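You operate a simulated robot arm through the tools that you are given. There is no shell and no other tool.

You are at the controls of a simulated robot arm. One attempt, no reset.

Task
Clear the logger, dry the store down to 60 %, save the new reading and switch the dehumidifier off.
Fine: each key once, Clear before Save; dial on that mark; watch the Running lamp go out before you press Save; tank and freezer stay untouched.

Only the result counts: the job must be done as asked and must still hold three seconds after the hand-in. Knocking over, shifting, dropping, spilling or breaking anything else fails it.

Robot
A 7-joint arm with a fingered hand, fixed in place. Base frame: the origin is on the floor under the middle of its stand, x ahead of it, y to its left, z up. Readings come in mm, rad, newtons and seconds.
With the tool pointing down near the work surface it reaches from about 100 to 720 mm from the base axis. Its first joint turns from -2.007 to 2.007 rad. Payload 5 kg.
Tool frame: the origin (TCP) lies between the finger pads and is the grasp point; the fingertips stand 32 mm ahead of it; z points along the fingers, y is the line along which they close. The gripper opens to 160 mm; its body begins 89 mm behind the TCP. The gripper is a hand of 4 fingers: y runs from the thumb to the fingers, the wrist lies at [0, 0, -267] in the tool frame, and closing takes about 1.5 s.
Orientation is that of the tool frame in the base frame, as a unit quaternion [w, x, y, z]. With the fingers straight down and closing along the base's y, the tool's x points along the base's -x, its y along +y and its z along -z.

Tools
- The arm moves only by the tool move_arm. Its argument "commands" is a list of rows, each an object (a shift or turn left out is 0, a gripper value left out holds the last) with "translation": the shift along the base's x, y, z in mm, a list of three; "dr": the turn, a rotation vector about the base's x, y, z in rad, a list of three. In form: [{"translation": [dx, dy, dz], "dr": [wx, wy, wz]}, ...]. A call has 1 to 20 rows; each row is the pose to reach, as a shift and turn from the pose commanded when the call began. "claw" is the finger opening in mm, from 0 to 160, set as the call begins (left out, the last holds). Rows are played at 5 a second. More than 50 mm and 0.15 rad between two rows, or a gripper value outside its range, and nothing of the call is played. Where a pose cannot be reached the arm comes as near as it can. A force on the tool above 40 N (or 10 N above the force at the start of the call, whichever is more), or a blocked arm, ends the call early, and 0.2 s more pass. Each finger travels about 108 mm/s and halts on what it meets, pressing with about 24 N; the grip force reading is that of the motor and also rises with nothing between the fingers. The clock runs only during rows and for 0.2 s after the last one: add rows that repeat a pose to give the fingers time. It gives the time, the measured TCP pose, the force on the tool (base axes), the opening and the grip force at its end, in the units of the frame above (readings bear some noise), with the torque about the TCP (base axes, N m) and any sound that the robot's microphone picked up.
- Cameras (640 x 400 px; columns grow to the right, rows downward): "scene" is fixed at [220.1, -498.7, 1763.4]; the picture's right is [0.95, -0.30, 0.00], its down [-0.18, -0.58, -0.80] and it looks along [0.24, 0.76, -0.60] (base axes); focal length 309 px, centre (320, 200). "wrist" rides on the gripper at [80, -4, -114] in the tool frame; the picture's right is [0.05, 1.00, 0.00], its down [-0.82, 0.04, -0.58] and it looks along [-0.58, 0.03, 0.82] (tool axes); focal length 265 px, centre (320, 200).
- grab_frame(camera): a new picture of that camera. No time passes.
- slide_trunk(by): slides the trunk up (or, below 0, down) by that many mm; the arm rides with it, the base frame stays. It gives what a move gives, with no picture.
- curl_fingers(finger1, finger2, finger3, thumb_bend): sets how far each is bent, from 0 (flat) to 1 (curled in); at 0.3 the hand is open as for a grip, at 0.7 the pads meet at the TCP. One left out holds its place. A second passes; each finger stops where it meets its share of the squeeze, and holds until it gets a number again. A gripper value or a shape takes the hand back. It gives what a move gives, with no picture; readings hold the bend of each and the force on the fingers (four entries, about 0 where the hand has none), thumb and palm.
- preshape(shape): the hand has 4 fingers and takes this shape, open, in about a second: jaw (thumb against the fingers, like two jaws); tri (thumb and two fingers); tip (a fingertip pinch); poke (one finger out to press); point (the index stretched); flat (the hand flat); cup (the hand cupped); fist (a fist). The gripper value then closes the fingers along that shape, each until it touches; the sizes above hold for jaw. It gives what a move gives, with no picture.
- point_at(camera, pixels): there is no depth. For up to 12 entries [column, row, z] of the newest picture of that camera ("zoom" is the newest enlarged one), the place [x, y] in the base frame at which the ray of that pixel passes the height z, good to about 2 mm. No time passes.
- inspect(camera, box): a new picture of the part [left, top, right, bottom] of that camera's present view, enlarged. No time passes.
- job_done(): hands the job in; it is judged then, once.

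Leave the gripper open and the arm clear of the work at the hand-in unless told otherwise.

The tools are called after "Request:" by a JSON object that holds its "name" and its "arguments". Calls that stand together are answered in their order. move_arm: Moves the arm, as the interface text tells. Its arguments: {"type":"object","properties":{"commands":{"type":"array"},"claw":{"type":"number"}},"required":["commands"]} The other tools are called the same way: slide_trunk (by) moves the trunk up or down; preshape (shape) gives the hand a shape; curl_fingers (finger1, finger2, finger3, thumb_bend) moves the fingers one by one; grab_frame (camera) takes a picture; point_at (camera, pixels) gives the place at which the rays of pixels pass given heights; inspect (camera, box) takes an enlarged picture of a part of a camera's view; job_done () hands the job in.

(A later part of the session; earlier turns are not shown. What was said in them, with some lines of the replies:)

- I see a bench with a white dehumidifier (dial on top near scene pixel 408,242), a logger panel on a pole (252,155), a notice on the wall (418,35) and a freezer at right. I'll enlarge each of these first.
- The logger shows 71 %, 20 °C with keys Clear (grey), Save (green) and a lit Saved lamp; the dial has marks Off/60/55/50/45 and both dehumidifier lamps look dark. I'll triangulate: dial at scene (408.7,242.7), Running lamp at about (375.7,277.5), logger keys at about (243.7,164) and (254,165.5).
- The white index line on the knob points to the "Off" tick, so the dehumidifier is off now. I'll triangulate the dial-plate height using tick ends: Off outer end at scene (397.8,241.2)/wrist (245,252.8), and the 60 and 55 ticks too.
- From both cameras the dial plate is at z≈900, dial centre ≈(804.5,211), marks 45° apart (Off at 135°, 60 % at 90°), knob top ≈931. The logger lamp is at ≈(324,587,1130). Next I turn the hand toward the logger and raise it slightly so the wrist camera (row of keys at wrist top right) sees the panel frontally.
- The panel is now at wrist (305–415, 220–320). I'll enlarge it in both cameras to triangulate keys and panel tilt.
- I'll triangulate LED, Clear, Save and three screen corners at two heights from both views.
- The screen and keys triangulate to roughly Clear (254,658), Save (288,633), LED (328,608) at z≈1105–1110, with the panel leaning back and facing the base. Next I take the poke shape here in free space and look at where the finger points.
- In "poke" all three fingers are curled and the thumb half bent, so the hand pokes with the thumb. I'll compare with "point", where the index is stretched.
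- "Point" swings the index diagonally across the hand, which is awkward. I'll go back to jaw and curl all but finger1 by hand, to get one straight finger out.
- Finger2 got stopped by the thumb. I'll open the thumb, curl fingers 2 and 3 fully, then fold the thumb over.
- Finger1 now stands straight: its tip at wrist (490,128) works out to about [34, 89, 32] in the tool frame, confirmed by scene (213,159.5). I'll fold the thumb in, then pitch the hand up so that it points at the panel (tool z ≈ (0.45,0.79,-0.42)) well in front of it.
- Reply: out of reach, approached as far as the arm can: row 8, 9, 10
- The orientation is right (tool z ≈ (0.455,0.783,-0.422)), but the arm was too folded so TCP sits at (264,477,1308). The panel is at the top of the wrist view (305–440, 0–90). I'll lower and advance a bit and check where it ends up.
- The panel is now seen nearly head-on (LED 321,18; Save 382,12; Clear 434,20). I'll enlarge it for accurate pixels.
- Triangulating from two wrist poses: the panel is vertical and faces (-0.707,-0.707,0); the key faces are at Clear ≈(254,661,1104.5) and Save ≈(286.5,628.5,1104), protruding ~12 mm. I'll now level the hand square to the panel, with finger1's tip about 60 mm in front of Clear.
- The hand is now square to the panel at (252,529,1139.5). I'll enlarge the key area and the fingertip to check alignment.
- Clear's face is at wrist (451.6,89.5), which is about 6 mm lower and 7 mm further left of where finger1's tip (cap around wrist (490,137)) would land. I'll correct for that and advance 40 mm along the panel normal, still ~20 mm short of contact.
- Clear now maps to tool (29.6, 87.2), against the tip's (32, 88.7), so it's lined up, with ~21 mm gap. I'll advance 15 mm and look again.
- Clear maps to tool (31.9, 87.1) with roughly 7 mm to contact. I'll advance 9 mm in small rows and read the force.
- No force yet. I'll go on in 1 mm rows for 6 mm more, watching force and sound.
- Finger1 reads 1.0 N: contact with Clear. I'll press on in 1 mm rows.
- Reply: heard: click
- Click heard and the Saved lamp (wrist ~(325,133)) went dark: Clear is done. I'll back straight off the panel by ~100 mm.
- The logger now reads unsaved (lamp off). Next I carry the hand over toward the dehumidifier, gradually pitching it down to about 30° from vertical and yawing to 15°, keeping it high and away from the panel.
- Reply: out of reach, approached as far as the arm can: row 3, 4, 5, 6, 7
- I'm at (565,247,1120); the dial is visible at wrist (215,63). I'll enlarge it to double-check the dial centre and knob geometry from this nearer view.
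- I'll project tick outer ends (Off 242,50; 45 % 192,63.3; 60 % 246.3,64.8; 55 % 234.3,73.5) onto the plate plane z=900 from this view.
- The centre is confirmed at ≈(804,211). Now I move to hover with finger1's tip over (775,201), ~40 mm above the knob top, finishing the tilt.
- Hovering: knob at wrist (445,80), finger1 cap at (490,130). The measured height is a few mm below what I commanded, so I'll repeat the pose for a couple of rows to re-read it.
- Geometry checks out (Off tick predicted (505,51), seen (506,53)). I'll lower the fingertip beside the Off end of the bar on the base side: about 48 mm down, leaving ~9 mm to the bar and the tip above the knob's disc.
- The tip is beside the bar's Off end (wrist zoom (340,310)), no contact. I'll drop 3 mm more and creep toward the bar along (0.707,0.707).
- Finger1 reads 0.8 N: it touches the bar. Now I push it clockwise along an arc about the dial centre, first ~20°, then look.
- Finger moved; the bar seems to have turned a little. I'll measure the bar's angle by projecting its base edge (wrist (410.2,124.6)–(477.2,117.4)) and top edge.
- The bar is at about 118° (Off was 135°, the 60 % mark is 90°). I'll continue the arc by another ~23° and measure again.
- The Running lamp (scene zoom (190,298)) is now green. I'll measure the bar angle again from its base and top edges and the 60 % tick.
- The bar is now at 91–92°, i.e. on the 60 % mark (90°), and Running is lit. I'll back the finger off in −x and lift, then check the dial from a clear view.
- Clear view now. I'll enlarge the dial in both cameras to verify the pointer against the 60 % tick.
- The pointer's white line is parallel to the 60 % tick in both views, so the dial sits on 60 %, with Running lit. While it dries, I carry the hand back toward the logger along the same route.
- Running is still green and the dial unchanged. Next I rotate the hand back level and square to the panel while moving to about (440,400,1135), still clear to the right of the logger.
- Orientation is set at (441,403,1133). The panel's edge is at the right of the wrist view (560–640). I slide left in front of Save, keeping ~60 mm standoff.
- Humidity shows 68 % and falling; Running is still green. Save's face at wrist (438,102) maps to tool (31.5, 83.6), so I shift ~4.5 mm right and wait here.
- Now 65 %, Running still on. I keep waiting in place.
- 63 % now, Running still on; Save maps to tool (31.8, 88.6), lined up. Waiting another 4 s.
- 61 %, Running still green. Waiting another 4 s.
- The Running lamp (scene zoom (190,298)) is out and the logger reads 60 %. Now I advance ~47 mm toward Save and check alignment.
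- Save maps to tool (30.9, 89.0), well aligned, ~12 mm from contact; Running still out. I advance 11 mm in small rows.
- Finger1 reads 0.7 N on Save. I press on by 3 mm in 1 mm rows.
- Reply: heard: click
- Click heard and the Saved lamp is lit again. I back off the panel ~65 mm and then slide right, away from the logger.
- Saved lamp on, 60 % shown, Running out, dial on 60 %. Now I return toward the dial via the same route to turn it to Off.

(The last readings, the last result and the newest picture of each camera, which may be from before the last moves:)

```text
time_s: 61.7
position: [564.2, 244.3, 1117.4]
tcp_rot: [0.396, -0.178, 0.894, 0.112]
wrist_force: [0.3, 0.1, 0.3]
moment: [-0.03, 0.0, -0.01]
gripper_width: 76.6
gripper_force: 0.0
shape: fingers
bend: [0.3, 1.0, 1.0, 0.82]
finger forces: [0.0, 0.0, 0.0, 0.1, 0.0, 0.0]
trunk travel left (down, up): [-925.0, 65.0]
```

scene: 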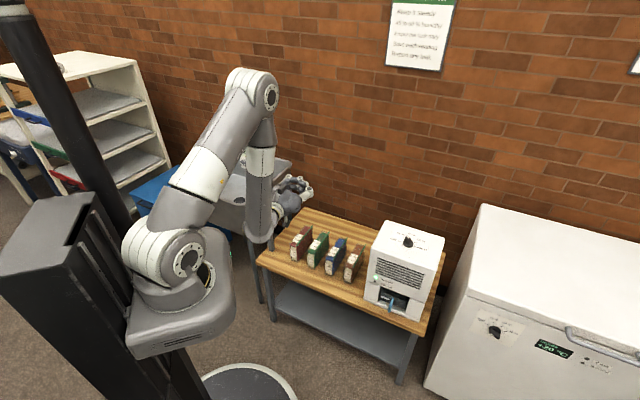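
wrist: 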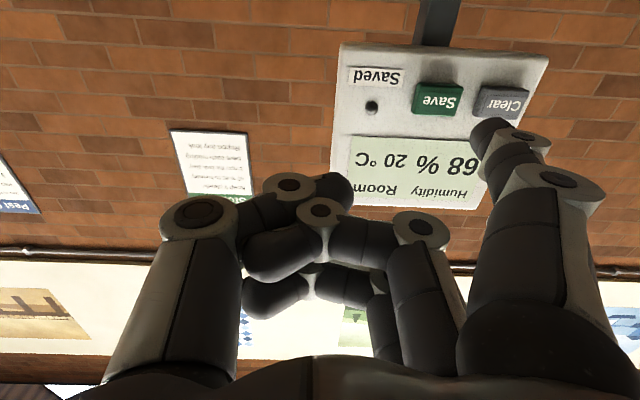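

At (564,244,1117). I go to hover over the base side of the knob's other end, tip over ≈(776,196), still ~40 mm above the knob.

Request:
{"name": "move_arm", "arguments": {"commands": [{"translation": [31, -16, -10], "dr": [-0.0204, 0.0354, -0.0184]}, {"translation": [63, -33, -21], "dr": [-0.0409, 0.0708, -0.0368]}, {"translation": [94, -49, -35], "dr": [-0.0613, 0.1062, -0.0552]}, {"translation": [126, -65, -48], "dr": [-0.0818, 0.1416, -0.0736]}, {"translation": [157, -82, -62], "dr": [-0.1022, 0.177, -0.092]}, {"translation": [189, -98, -75], "dr": [-0.1226, 0.2124, -0.1104]}, {"translation": [220, -114, -88], "dr": [-0.1431, 0.2478, -0.1288]}, {"translation": [251.5, -130.5, -101], "dr": [-0.1635, 0.2832, -0.1472]}, {"translation": [251.5, -130.5, -101], "dr": [-0.1635, 0.2832, -0.1472]}]}}

Request:
{"name": "inspect", "arguments": {"camera": "wrist", "box": [370, 20, 570, 165]}}

```text
time_s: 63.7
position: [814.6, 110.9, 1018.2]
tcp_rot: [0.258, -0.125, 0.957, 0.034]
wrist_force: [0.1, 0.0, 0.4]
moment: [-0.02, -0.01, 0.0]
gripper_width: 76.4
gripper_force: 0.1
shape: fingers
bend: [0.3, 1.0, 1.0, 0.82]
finger forces: [0.1, 0.0, 0.0, 0.0, 0.0, 0.0]
trunk travel left (down, up): [-925.0, 65.0]
```

```text
2.76 times, centred on (470, 92) of wrist
```

zoom: 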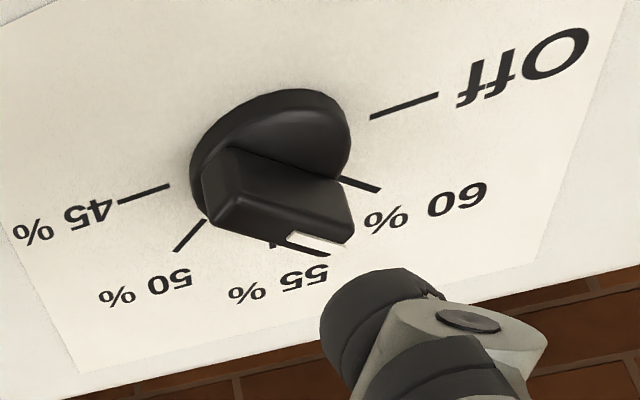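

I'll check the pose by projecting the Off tick's outer end (wrist (512.8,54)) and 60 % tick (491.4,87.7); known values are (775,240) and (804,252).

Request:
{"name": "point_at", "arguments": {"camera": "wrist", "pixels": [[512.8, 54, 900], [491.4, 88.4, 900], [397, 95, 900]]}}

Request:
{"name": "move_arm", "arguments": {"commands": [{"translation": [0, 0, 0]}, {"translation": [0, 0, 0]}]}}

```text
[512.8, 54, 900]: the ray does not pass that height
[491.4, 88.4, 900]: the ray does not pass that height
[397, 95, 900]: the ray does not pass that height
```

```text
time_s: 64.3
position: [815.7, 112.1, 1016.7]
tcp_rot: [0.257, -0.125, 0.958, 0.033]
wrist_force: [-0.1, -0.1, 0.4]
moment: [0.0, 0.0, -0.01]
gripper_width: 76.4
gripper_force: 0.0
shape: fingers
bend: [0.3, 1.0, 1.0, 0.82]
finger forces: [0.1, 0.0, 0.0, 0.0, 0.0, 0.0]
trunk travel left (down, up): [-925.0, 65.0]
```

Pose averages (815,111.5,1017), so the tip sphere is at ≈(775,192.6,984). I lower 52 mm to beside the bar's lower-y end, with y +4.

Request:
{"name": "move_arm", "arguments": {"commands": [{"translation": [0, 2, -15]}, {"translation": [0.5, 4, -30]}, {"translation": [0.5, 4, -42]}, {"translation": [0.5, 4, -52]}, {"translation": [0.5, 4, -52]}]}}

Request:
{"name": "grab_frame", "arguments": {"camera": "wrist"}}

Request:
{"name": "inspect", "arguments": {"camera": "wrist", "box": [370, 20, 570, 165]}}

```text
time_s: 65.5
position: [816.5, 118.2, 965.7]
tcp_rot: [0.258, -0.125, 0.958, 0.033]
wrist_force: [-0.4, 0.0, -0.8]
moment: [0.02, -0.01, 0.0]
gripper_width: 76.4
gripper_force: 0.1
shape: fingers
bend: [0.3, 1.0, 1.0, 0.82]
finger forces: [0.1, 0.0, 0.1, 0.0, 0.1, 0.0]
trunk travel left (down, up): [-925.0, 65.0]
```

```text
taken
```

wrist: 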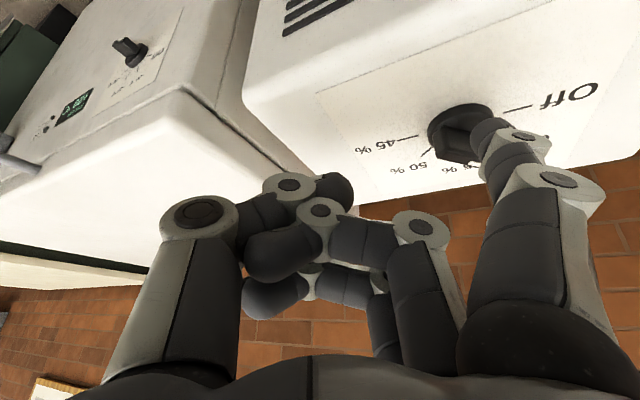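

```text
2.76 times, centred on (470, 92) of wrist
```

zoom: 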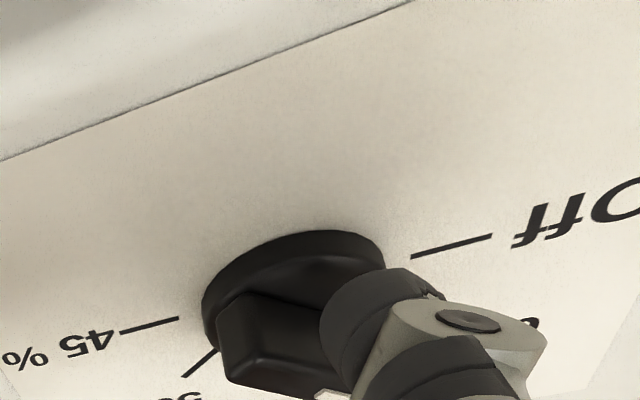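

The tip is beside the bar, not touching. I'll verify pose with tick projections (Off outer at wrist (532.3,105), 45 % outer at (397.5,139.8)).

Request:
{"name": "point_at", "arguments": {"camera": "wrist", "pixels": [[532.3, 105, 900], [397.5, 139.8, 900], [490, 137, 932], [490, 137, 930]]}}

```text
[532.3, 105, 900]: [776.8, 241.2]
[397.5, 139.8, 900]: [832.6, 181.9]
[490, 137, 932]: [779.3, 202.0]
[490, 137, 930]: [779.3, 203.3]
```

The tip sphere is at about (777.5,200). I shift 5 mm toward −y for leverage, then creep +x until contact.

Request:
{"name": "move_arm", "arguments": {"commands": [{"translation": [0, -3, 0]}, {"translation": [0, -5, 0]}, {"translation": [1.5, -5, 0]}, {"translation": [3, -5, 0]}, {"translation": [4.5, -5, 0]}, {"translation": [6, -5, 0]}]}}

Request:
{"name": "inspect", "arguments": {"camera": "wrist", "box": [370, 20, 570, 165]}}

```text
time_s: 66.9
position: [822.6, 114.3, 964.3]
tcp_rot: [0.257, -0.126, 0.958, 0.034]
wrist_force: [-0.4, 0.5, -0.1]
moment: [-0.03, 0.01, 0.02]
gripper_width: 76.4
gripper_force: 0.1
shape: fingers
bend: [0.3, 1.0, 1.0, 0.82]
finger forces: [0.0, 0.1, 0.0, 0.1, 0.0, 0.1]
trunk travel left (down, up): [-925.0, 65.0]
```

```text
2.76 times, centred on (470, 92) of wrist
```

zoom: 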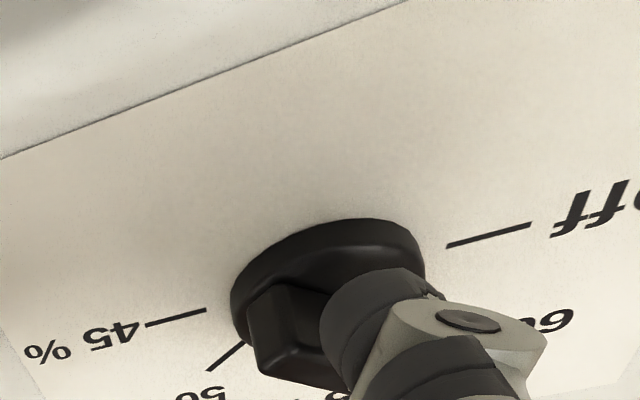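

Almost at contact. I continue into the bar and start the counter-clockwise arc, about 15° first.

Request:
{"name": "move_arm", "arguments": {"commands": [{"translation": [1.2, 0, 0]}, {"translation": [2.5, 0, 0]}, {"translation": [3.2, -0.8, 0]}, {"translation": [3.9, -1.6, 0]}, {"translation": [4.7, -2.4, 0]}, {"translation": [5.5, -3.1, 0]}, {"translation": [6.4, -3.8, 0]}, {"translation": [7.2, -4.4, 0]}]}}

Request:
{"name": "grab_frame", "arguments": {"camera": "wrist"}}

Request:
{"name": "inspect", "arguments": {"camera": "wrist", "box": [370, 20, 570, 165]}}

Request:
{"name": "inspect", "arguments": {"camera": "scene", "box": [360, 210, 450, 300]}}

```text
time_s: 68.7
position: [828.9, 108.8, 965.2]
tcp_rot: [0.258, -0.125, 0.957, 0.034]
wrist_force: [-2.1, 0.7, 0.4]
moment: [0.02, 0.03, 0.16]
gripper_width: 78.1
gripper_force: 0.7
shape: fingers
bend: [0.29, 1.0, 1.0, 0.82]
finger forces: [1.6, 0.0, 0.0, 0.1, 0.0, 0.1]
trunk travel left (down, up): [-925.0, 65.0]
```

```text
taken
```

wrist: 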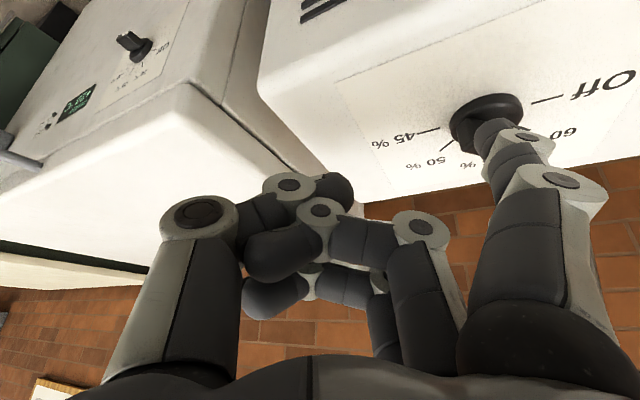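

```text
2.76 times, centred on (470, 92) of wrist
```

zoom: 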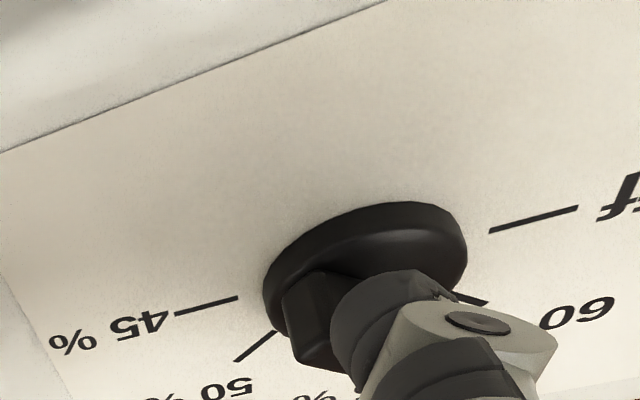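

```text
4.44 times, centred on (405, 255) of scene
```

zoom: 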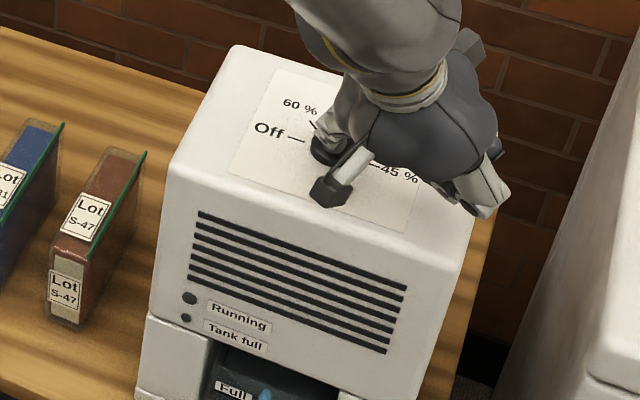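

Finger1 carries 1.6 N so it's pushing the bar; wrist force −2.1 N in x. I continue the arc, moving mainly +x, about 17° more.

Request:
{"name": "move_arm", "arguments": {"commands": [{"translation": [1.0, 0, 0]}, {"translation": [2.0, -0.1, 0]}, {"translation": [3.0, -0.2, 0]}, {"translation": [4.0, -0.3, 0]}, {"translation": [5.0, -0.4, 0]}, {"translation": [5.7, -0.5, 0]}]}}

Request:
{"name": "grab_frame", "arguments": {"camera": "wrist"}}

Request:
{"name": "inspect", "arguments": {"camera": "wrist", "box": [370, 20, 570, 165]}}

Request:
{"name": "inspect", "arguments": {"camera": "scene", "box": [385, 215, 445, 265]}}

```text
time_s: 70.1
position: [834.1, 107.7, 965.4]
tcp_rot: [0.256, -0.125, 0.958, 0.034]
wrist_force: [-7.2, -4.1, 0.6]
moment: [-0.18, 0.29, 0.79]
gripper_width: 77.0
gripper_force: 3.8
shape: fingers
bend: [0.3, 1.0, 1.0, 0.82]
finger forces: [7.7, 0.0, 0.0, 0.0, 0.1, 0.0]
trunk travel left (down, up): [-925.0, 65.0]
```

```text
taken
```

wrist: 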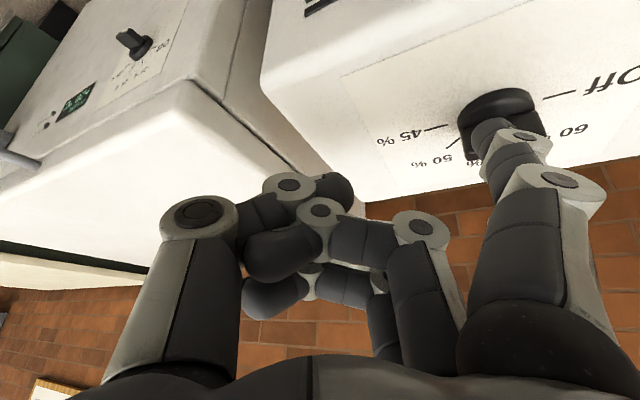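

```text
2.76 times, centred on (470, 92) of wrist
```

zoom: 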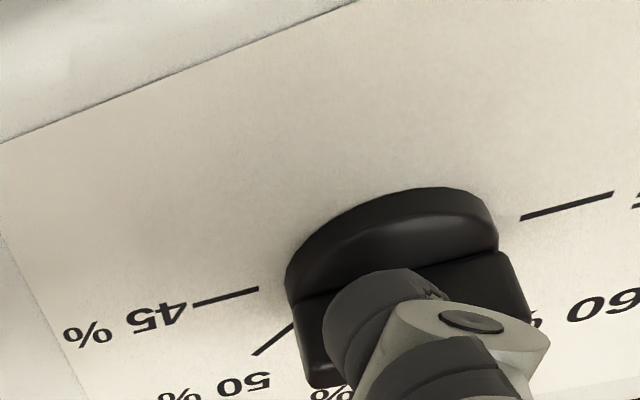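

```text
8.00 times, centred on (415, 240) of scene
```

zoom: 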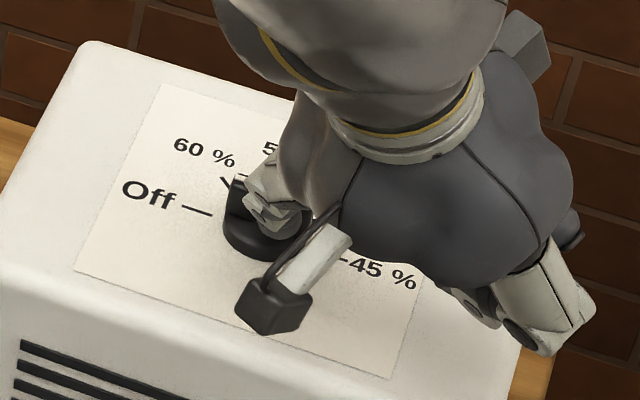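

Force rose to 7.7 N, suggesting the knob reached its stop. I measure the bar's base edge (wrist (459.1,128.2)–(535.2,110.1)).

Request:
{"name": "point_at", "arguments": {"camera": "wrist", "pixels": [[459.1, 128.2, 914], [535.2, 110.1, 914], [542.4, 97.7, 900], [575.8, 89.5, 900]]}}

```text
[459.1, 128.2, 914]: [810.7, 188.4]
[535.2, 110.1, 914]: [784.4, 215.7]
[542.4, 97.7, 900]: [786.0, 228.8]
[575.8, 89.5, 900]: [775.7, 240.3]
```

The bar measures 134°, i.e. Off (135°). I back the finger away from the bar and lift off.

Request:
{"name": "move_arm", "arguments": {"commands": [{"translation": [-3, -3, 0]}, {"translation": [-7, -7, 2]}, {"translation": [-11, -10, 15]}, {"translation": [-15, -10, 40]}, {"translation": [-25, -10, 75]}, {"translation": [-50, -8, 110]}, {"translation": [-90, 0, 135]}, {"translation": [-90, 0, 135]}]}}

Request:
{"name": "grab_frame", "arguments": {"camera": "wrist"}}

Request:
{"name": "inspect", "arguments": {"camera": "scene", "box": [385, 225, 435, 262]}}

Request:
{"name": "inspect", "arguments": {"camera": "scene", "box": [360, 210, 450, 300]}}

Request:
{"name": "inspect", "arguments": {"camera": "wrist", "box": [310, 20, 450, 120]}}

```text
time_s: 71.9
position: [749.1, 106.3, 1097.0]
tcp_rot: [0.257, -0.125, 0.958, 0.034]
wrist_force: [0.0, -0.7, -0.5]
moment: [0.03, -0.01, -0.01]
gripper_width: 76.4
gripper_force: 0.0
shape: fingers
bend: [0.3, 1.0, 1.0, 0.82]
finger forces: [0.1, 0.1, 0.0, 0.1, 0.0, 0.0]
trunk travel left (down, up): [-925.0, 65.0]
```

```text
taken
```

wrist: 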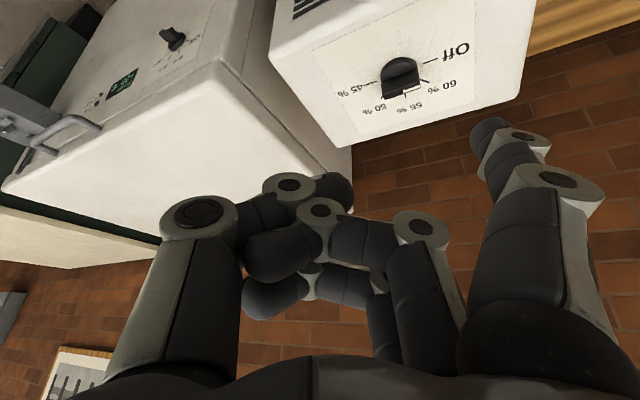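

```text
10.81 times, centred on (410, 244) of scene
```

zoom: 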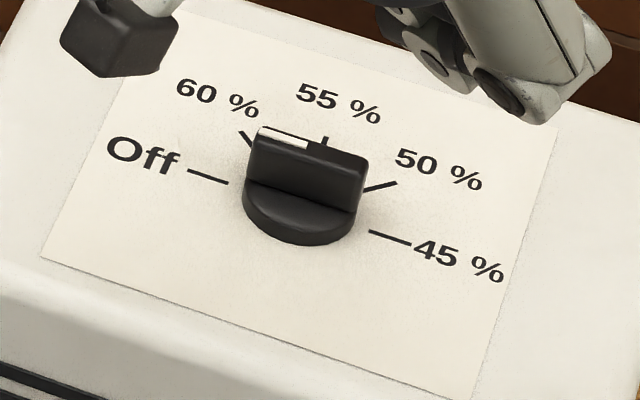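

```text
4.44 times, centred on (405, 255) of scene
```

zoom: 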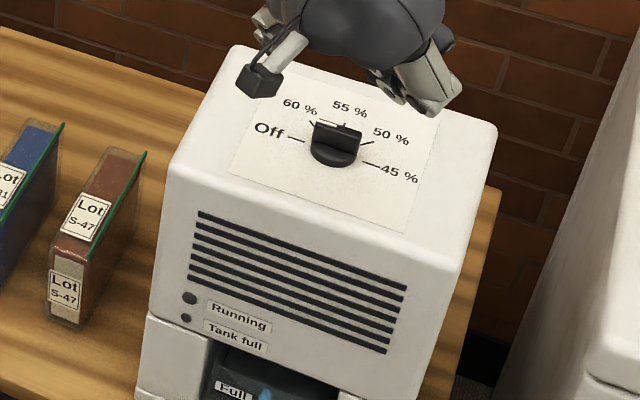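

```text
4.00 times, centred on (380, 70) of wrist
```

zoom: 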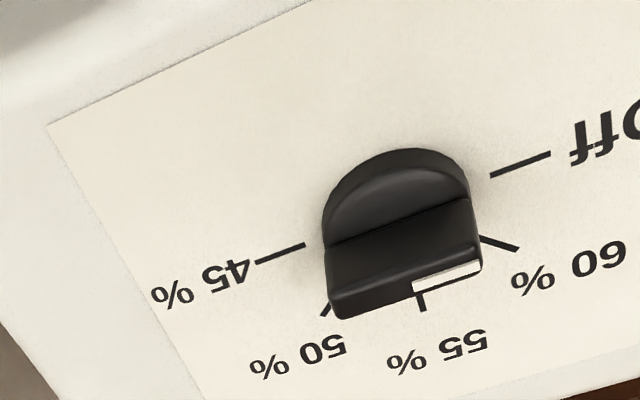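

The dial matches the initial Off picture exactly (same pixels in the scene enlargement), and Running is dark. I withdraw the arm up and back toward the base and open the hand.

Request:
{"name": "move_arm", "arguments": {"commands": [{"translation": [-30, 20, 15]}, {"translation": [-65, 45, 30], "dr": [0.027, -0.047, 0.025]}, {"translation": [-100, 70, 45], "dr": [0.054, -0.094, 0.049]}, {"translation": [-135, 95, 55], "dr": [0.082, -0.142, 0.074]}, {"translation": [-170, 120, 60], "dr": [0.109, -0.189, 0.098]}, {"translation": [-190, 140, 60], "dr": [0.136, -0.236, 0.123]}, {"translation": [-190, 140, 60], "dr": [0.136, -0.236, 0.123]}]}}

Request:
{"name": "preshape", "arguments": {"shape": "jaw"}}

Request:
{"name": "grab_frame", "arguments": {"camera": "scene"}}

Request:
{"name": "inspect", "arguments": {"camera": "scene", "box": [225, 125, 285, 185]}}

Request:
{"name": "inspect", "arguments": {"camera": "scene", "box": [350, 210, 460, 325]}}

```text
time_s: 73.5
position: [557.0, 247.2, 1160.7]
tcp_rot: [0.374, -0.167, 0.907, 0.099]
wrist_force: [-0.1, -0.3, 0.3]
moment: [0.02, 0.03, -0.02]
gripper_width: 76.4
gripper_force: 0.1
shape: fingers
bend: [0.3, 1.0, 1.0, 0.82]
finger forces: [0.1, 0.0, 0.0, 0.1, 0.1, 0.0]
trunk travel left (down, up): [-925.0, 65.0]
```

```text
time_s: 74.4
position: [555.2, 249.3, 1161.4]
tcp_rot: [0.374, -0.169, 0.906, 0.1]
wrist_force: [-1.0, -0.2, -0.2]
moment: [0.01, 0.02, -0.01]
gripper_width: 160.1
gripper_force: 0.0
shape: jaw
bend: [0.3, 0.3, 0.3, 0.3]
finger forces: [0.1, 0.1, 0.0, 0.1, 0.0, 0.0]
trunk travel left (down, up): [-925.0, 65.0]
```

```text
taken
```

scene: 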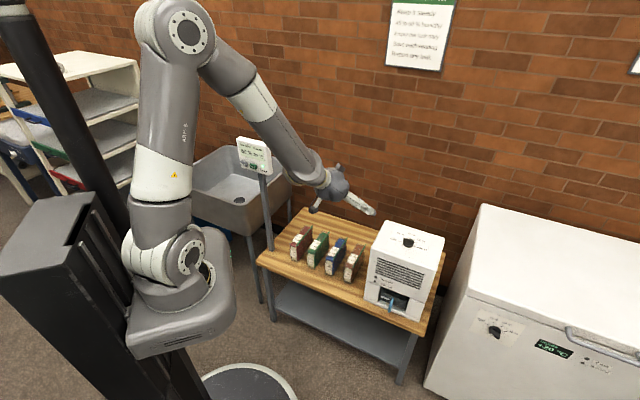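

```text
6.67 times, centred on (255, 155) of scene
```

zoom: 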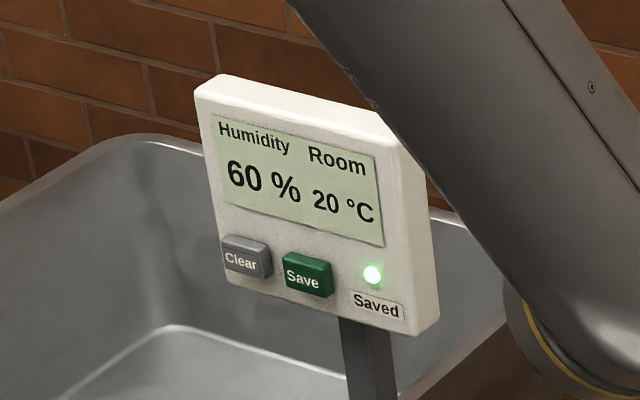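

```text
3.48 times, centred on (405, 268) of scene
```

zoom: 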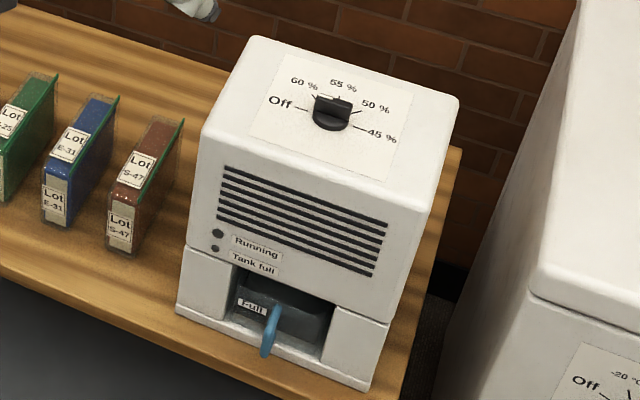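

The logger reads 60 % with its Saved lamp on. The dial is at Off and the Running lamp is out. The tank, freezer and lot boxes look unchanged, the hand is open and the arm is clear, so I'm handing the job in.

Request:
{"name": "job_done", "arguments": {}}

```text
The job is handed in.
```

The job is done and handed in. The logger was cleared, the store dried to 60 %, the new reading saved and the dehumidifier switched off. I don't have the judge's verdict.

- **Logger:** I pressed Clear once, then Save once, each confirmed by a click. Clear put the Saved lamp out and Save lit it again. The logger now reads 60 %.
- **Drying:** I set the dial on the 60 % mark, and the reading fell from 71 % to 60 %. I saw the Running lamp go out before pressing Save.
- **Dehumidifier:** The dial is back at Off and looks the same as at the start. The Running lamp is dark.
- **Everything else:** I never touched the tank or the freezer, and the lot boxes look unmoved. The hand is open and the arm is clear of the work.
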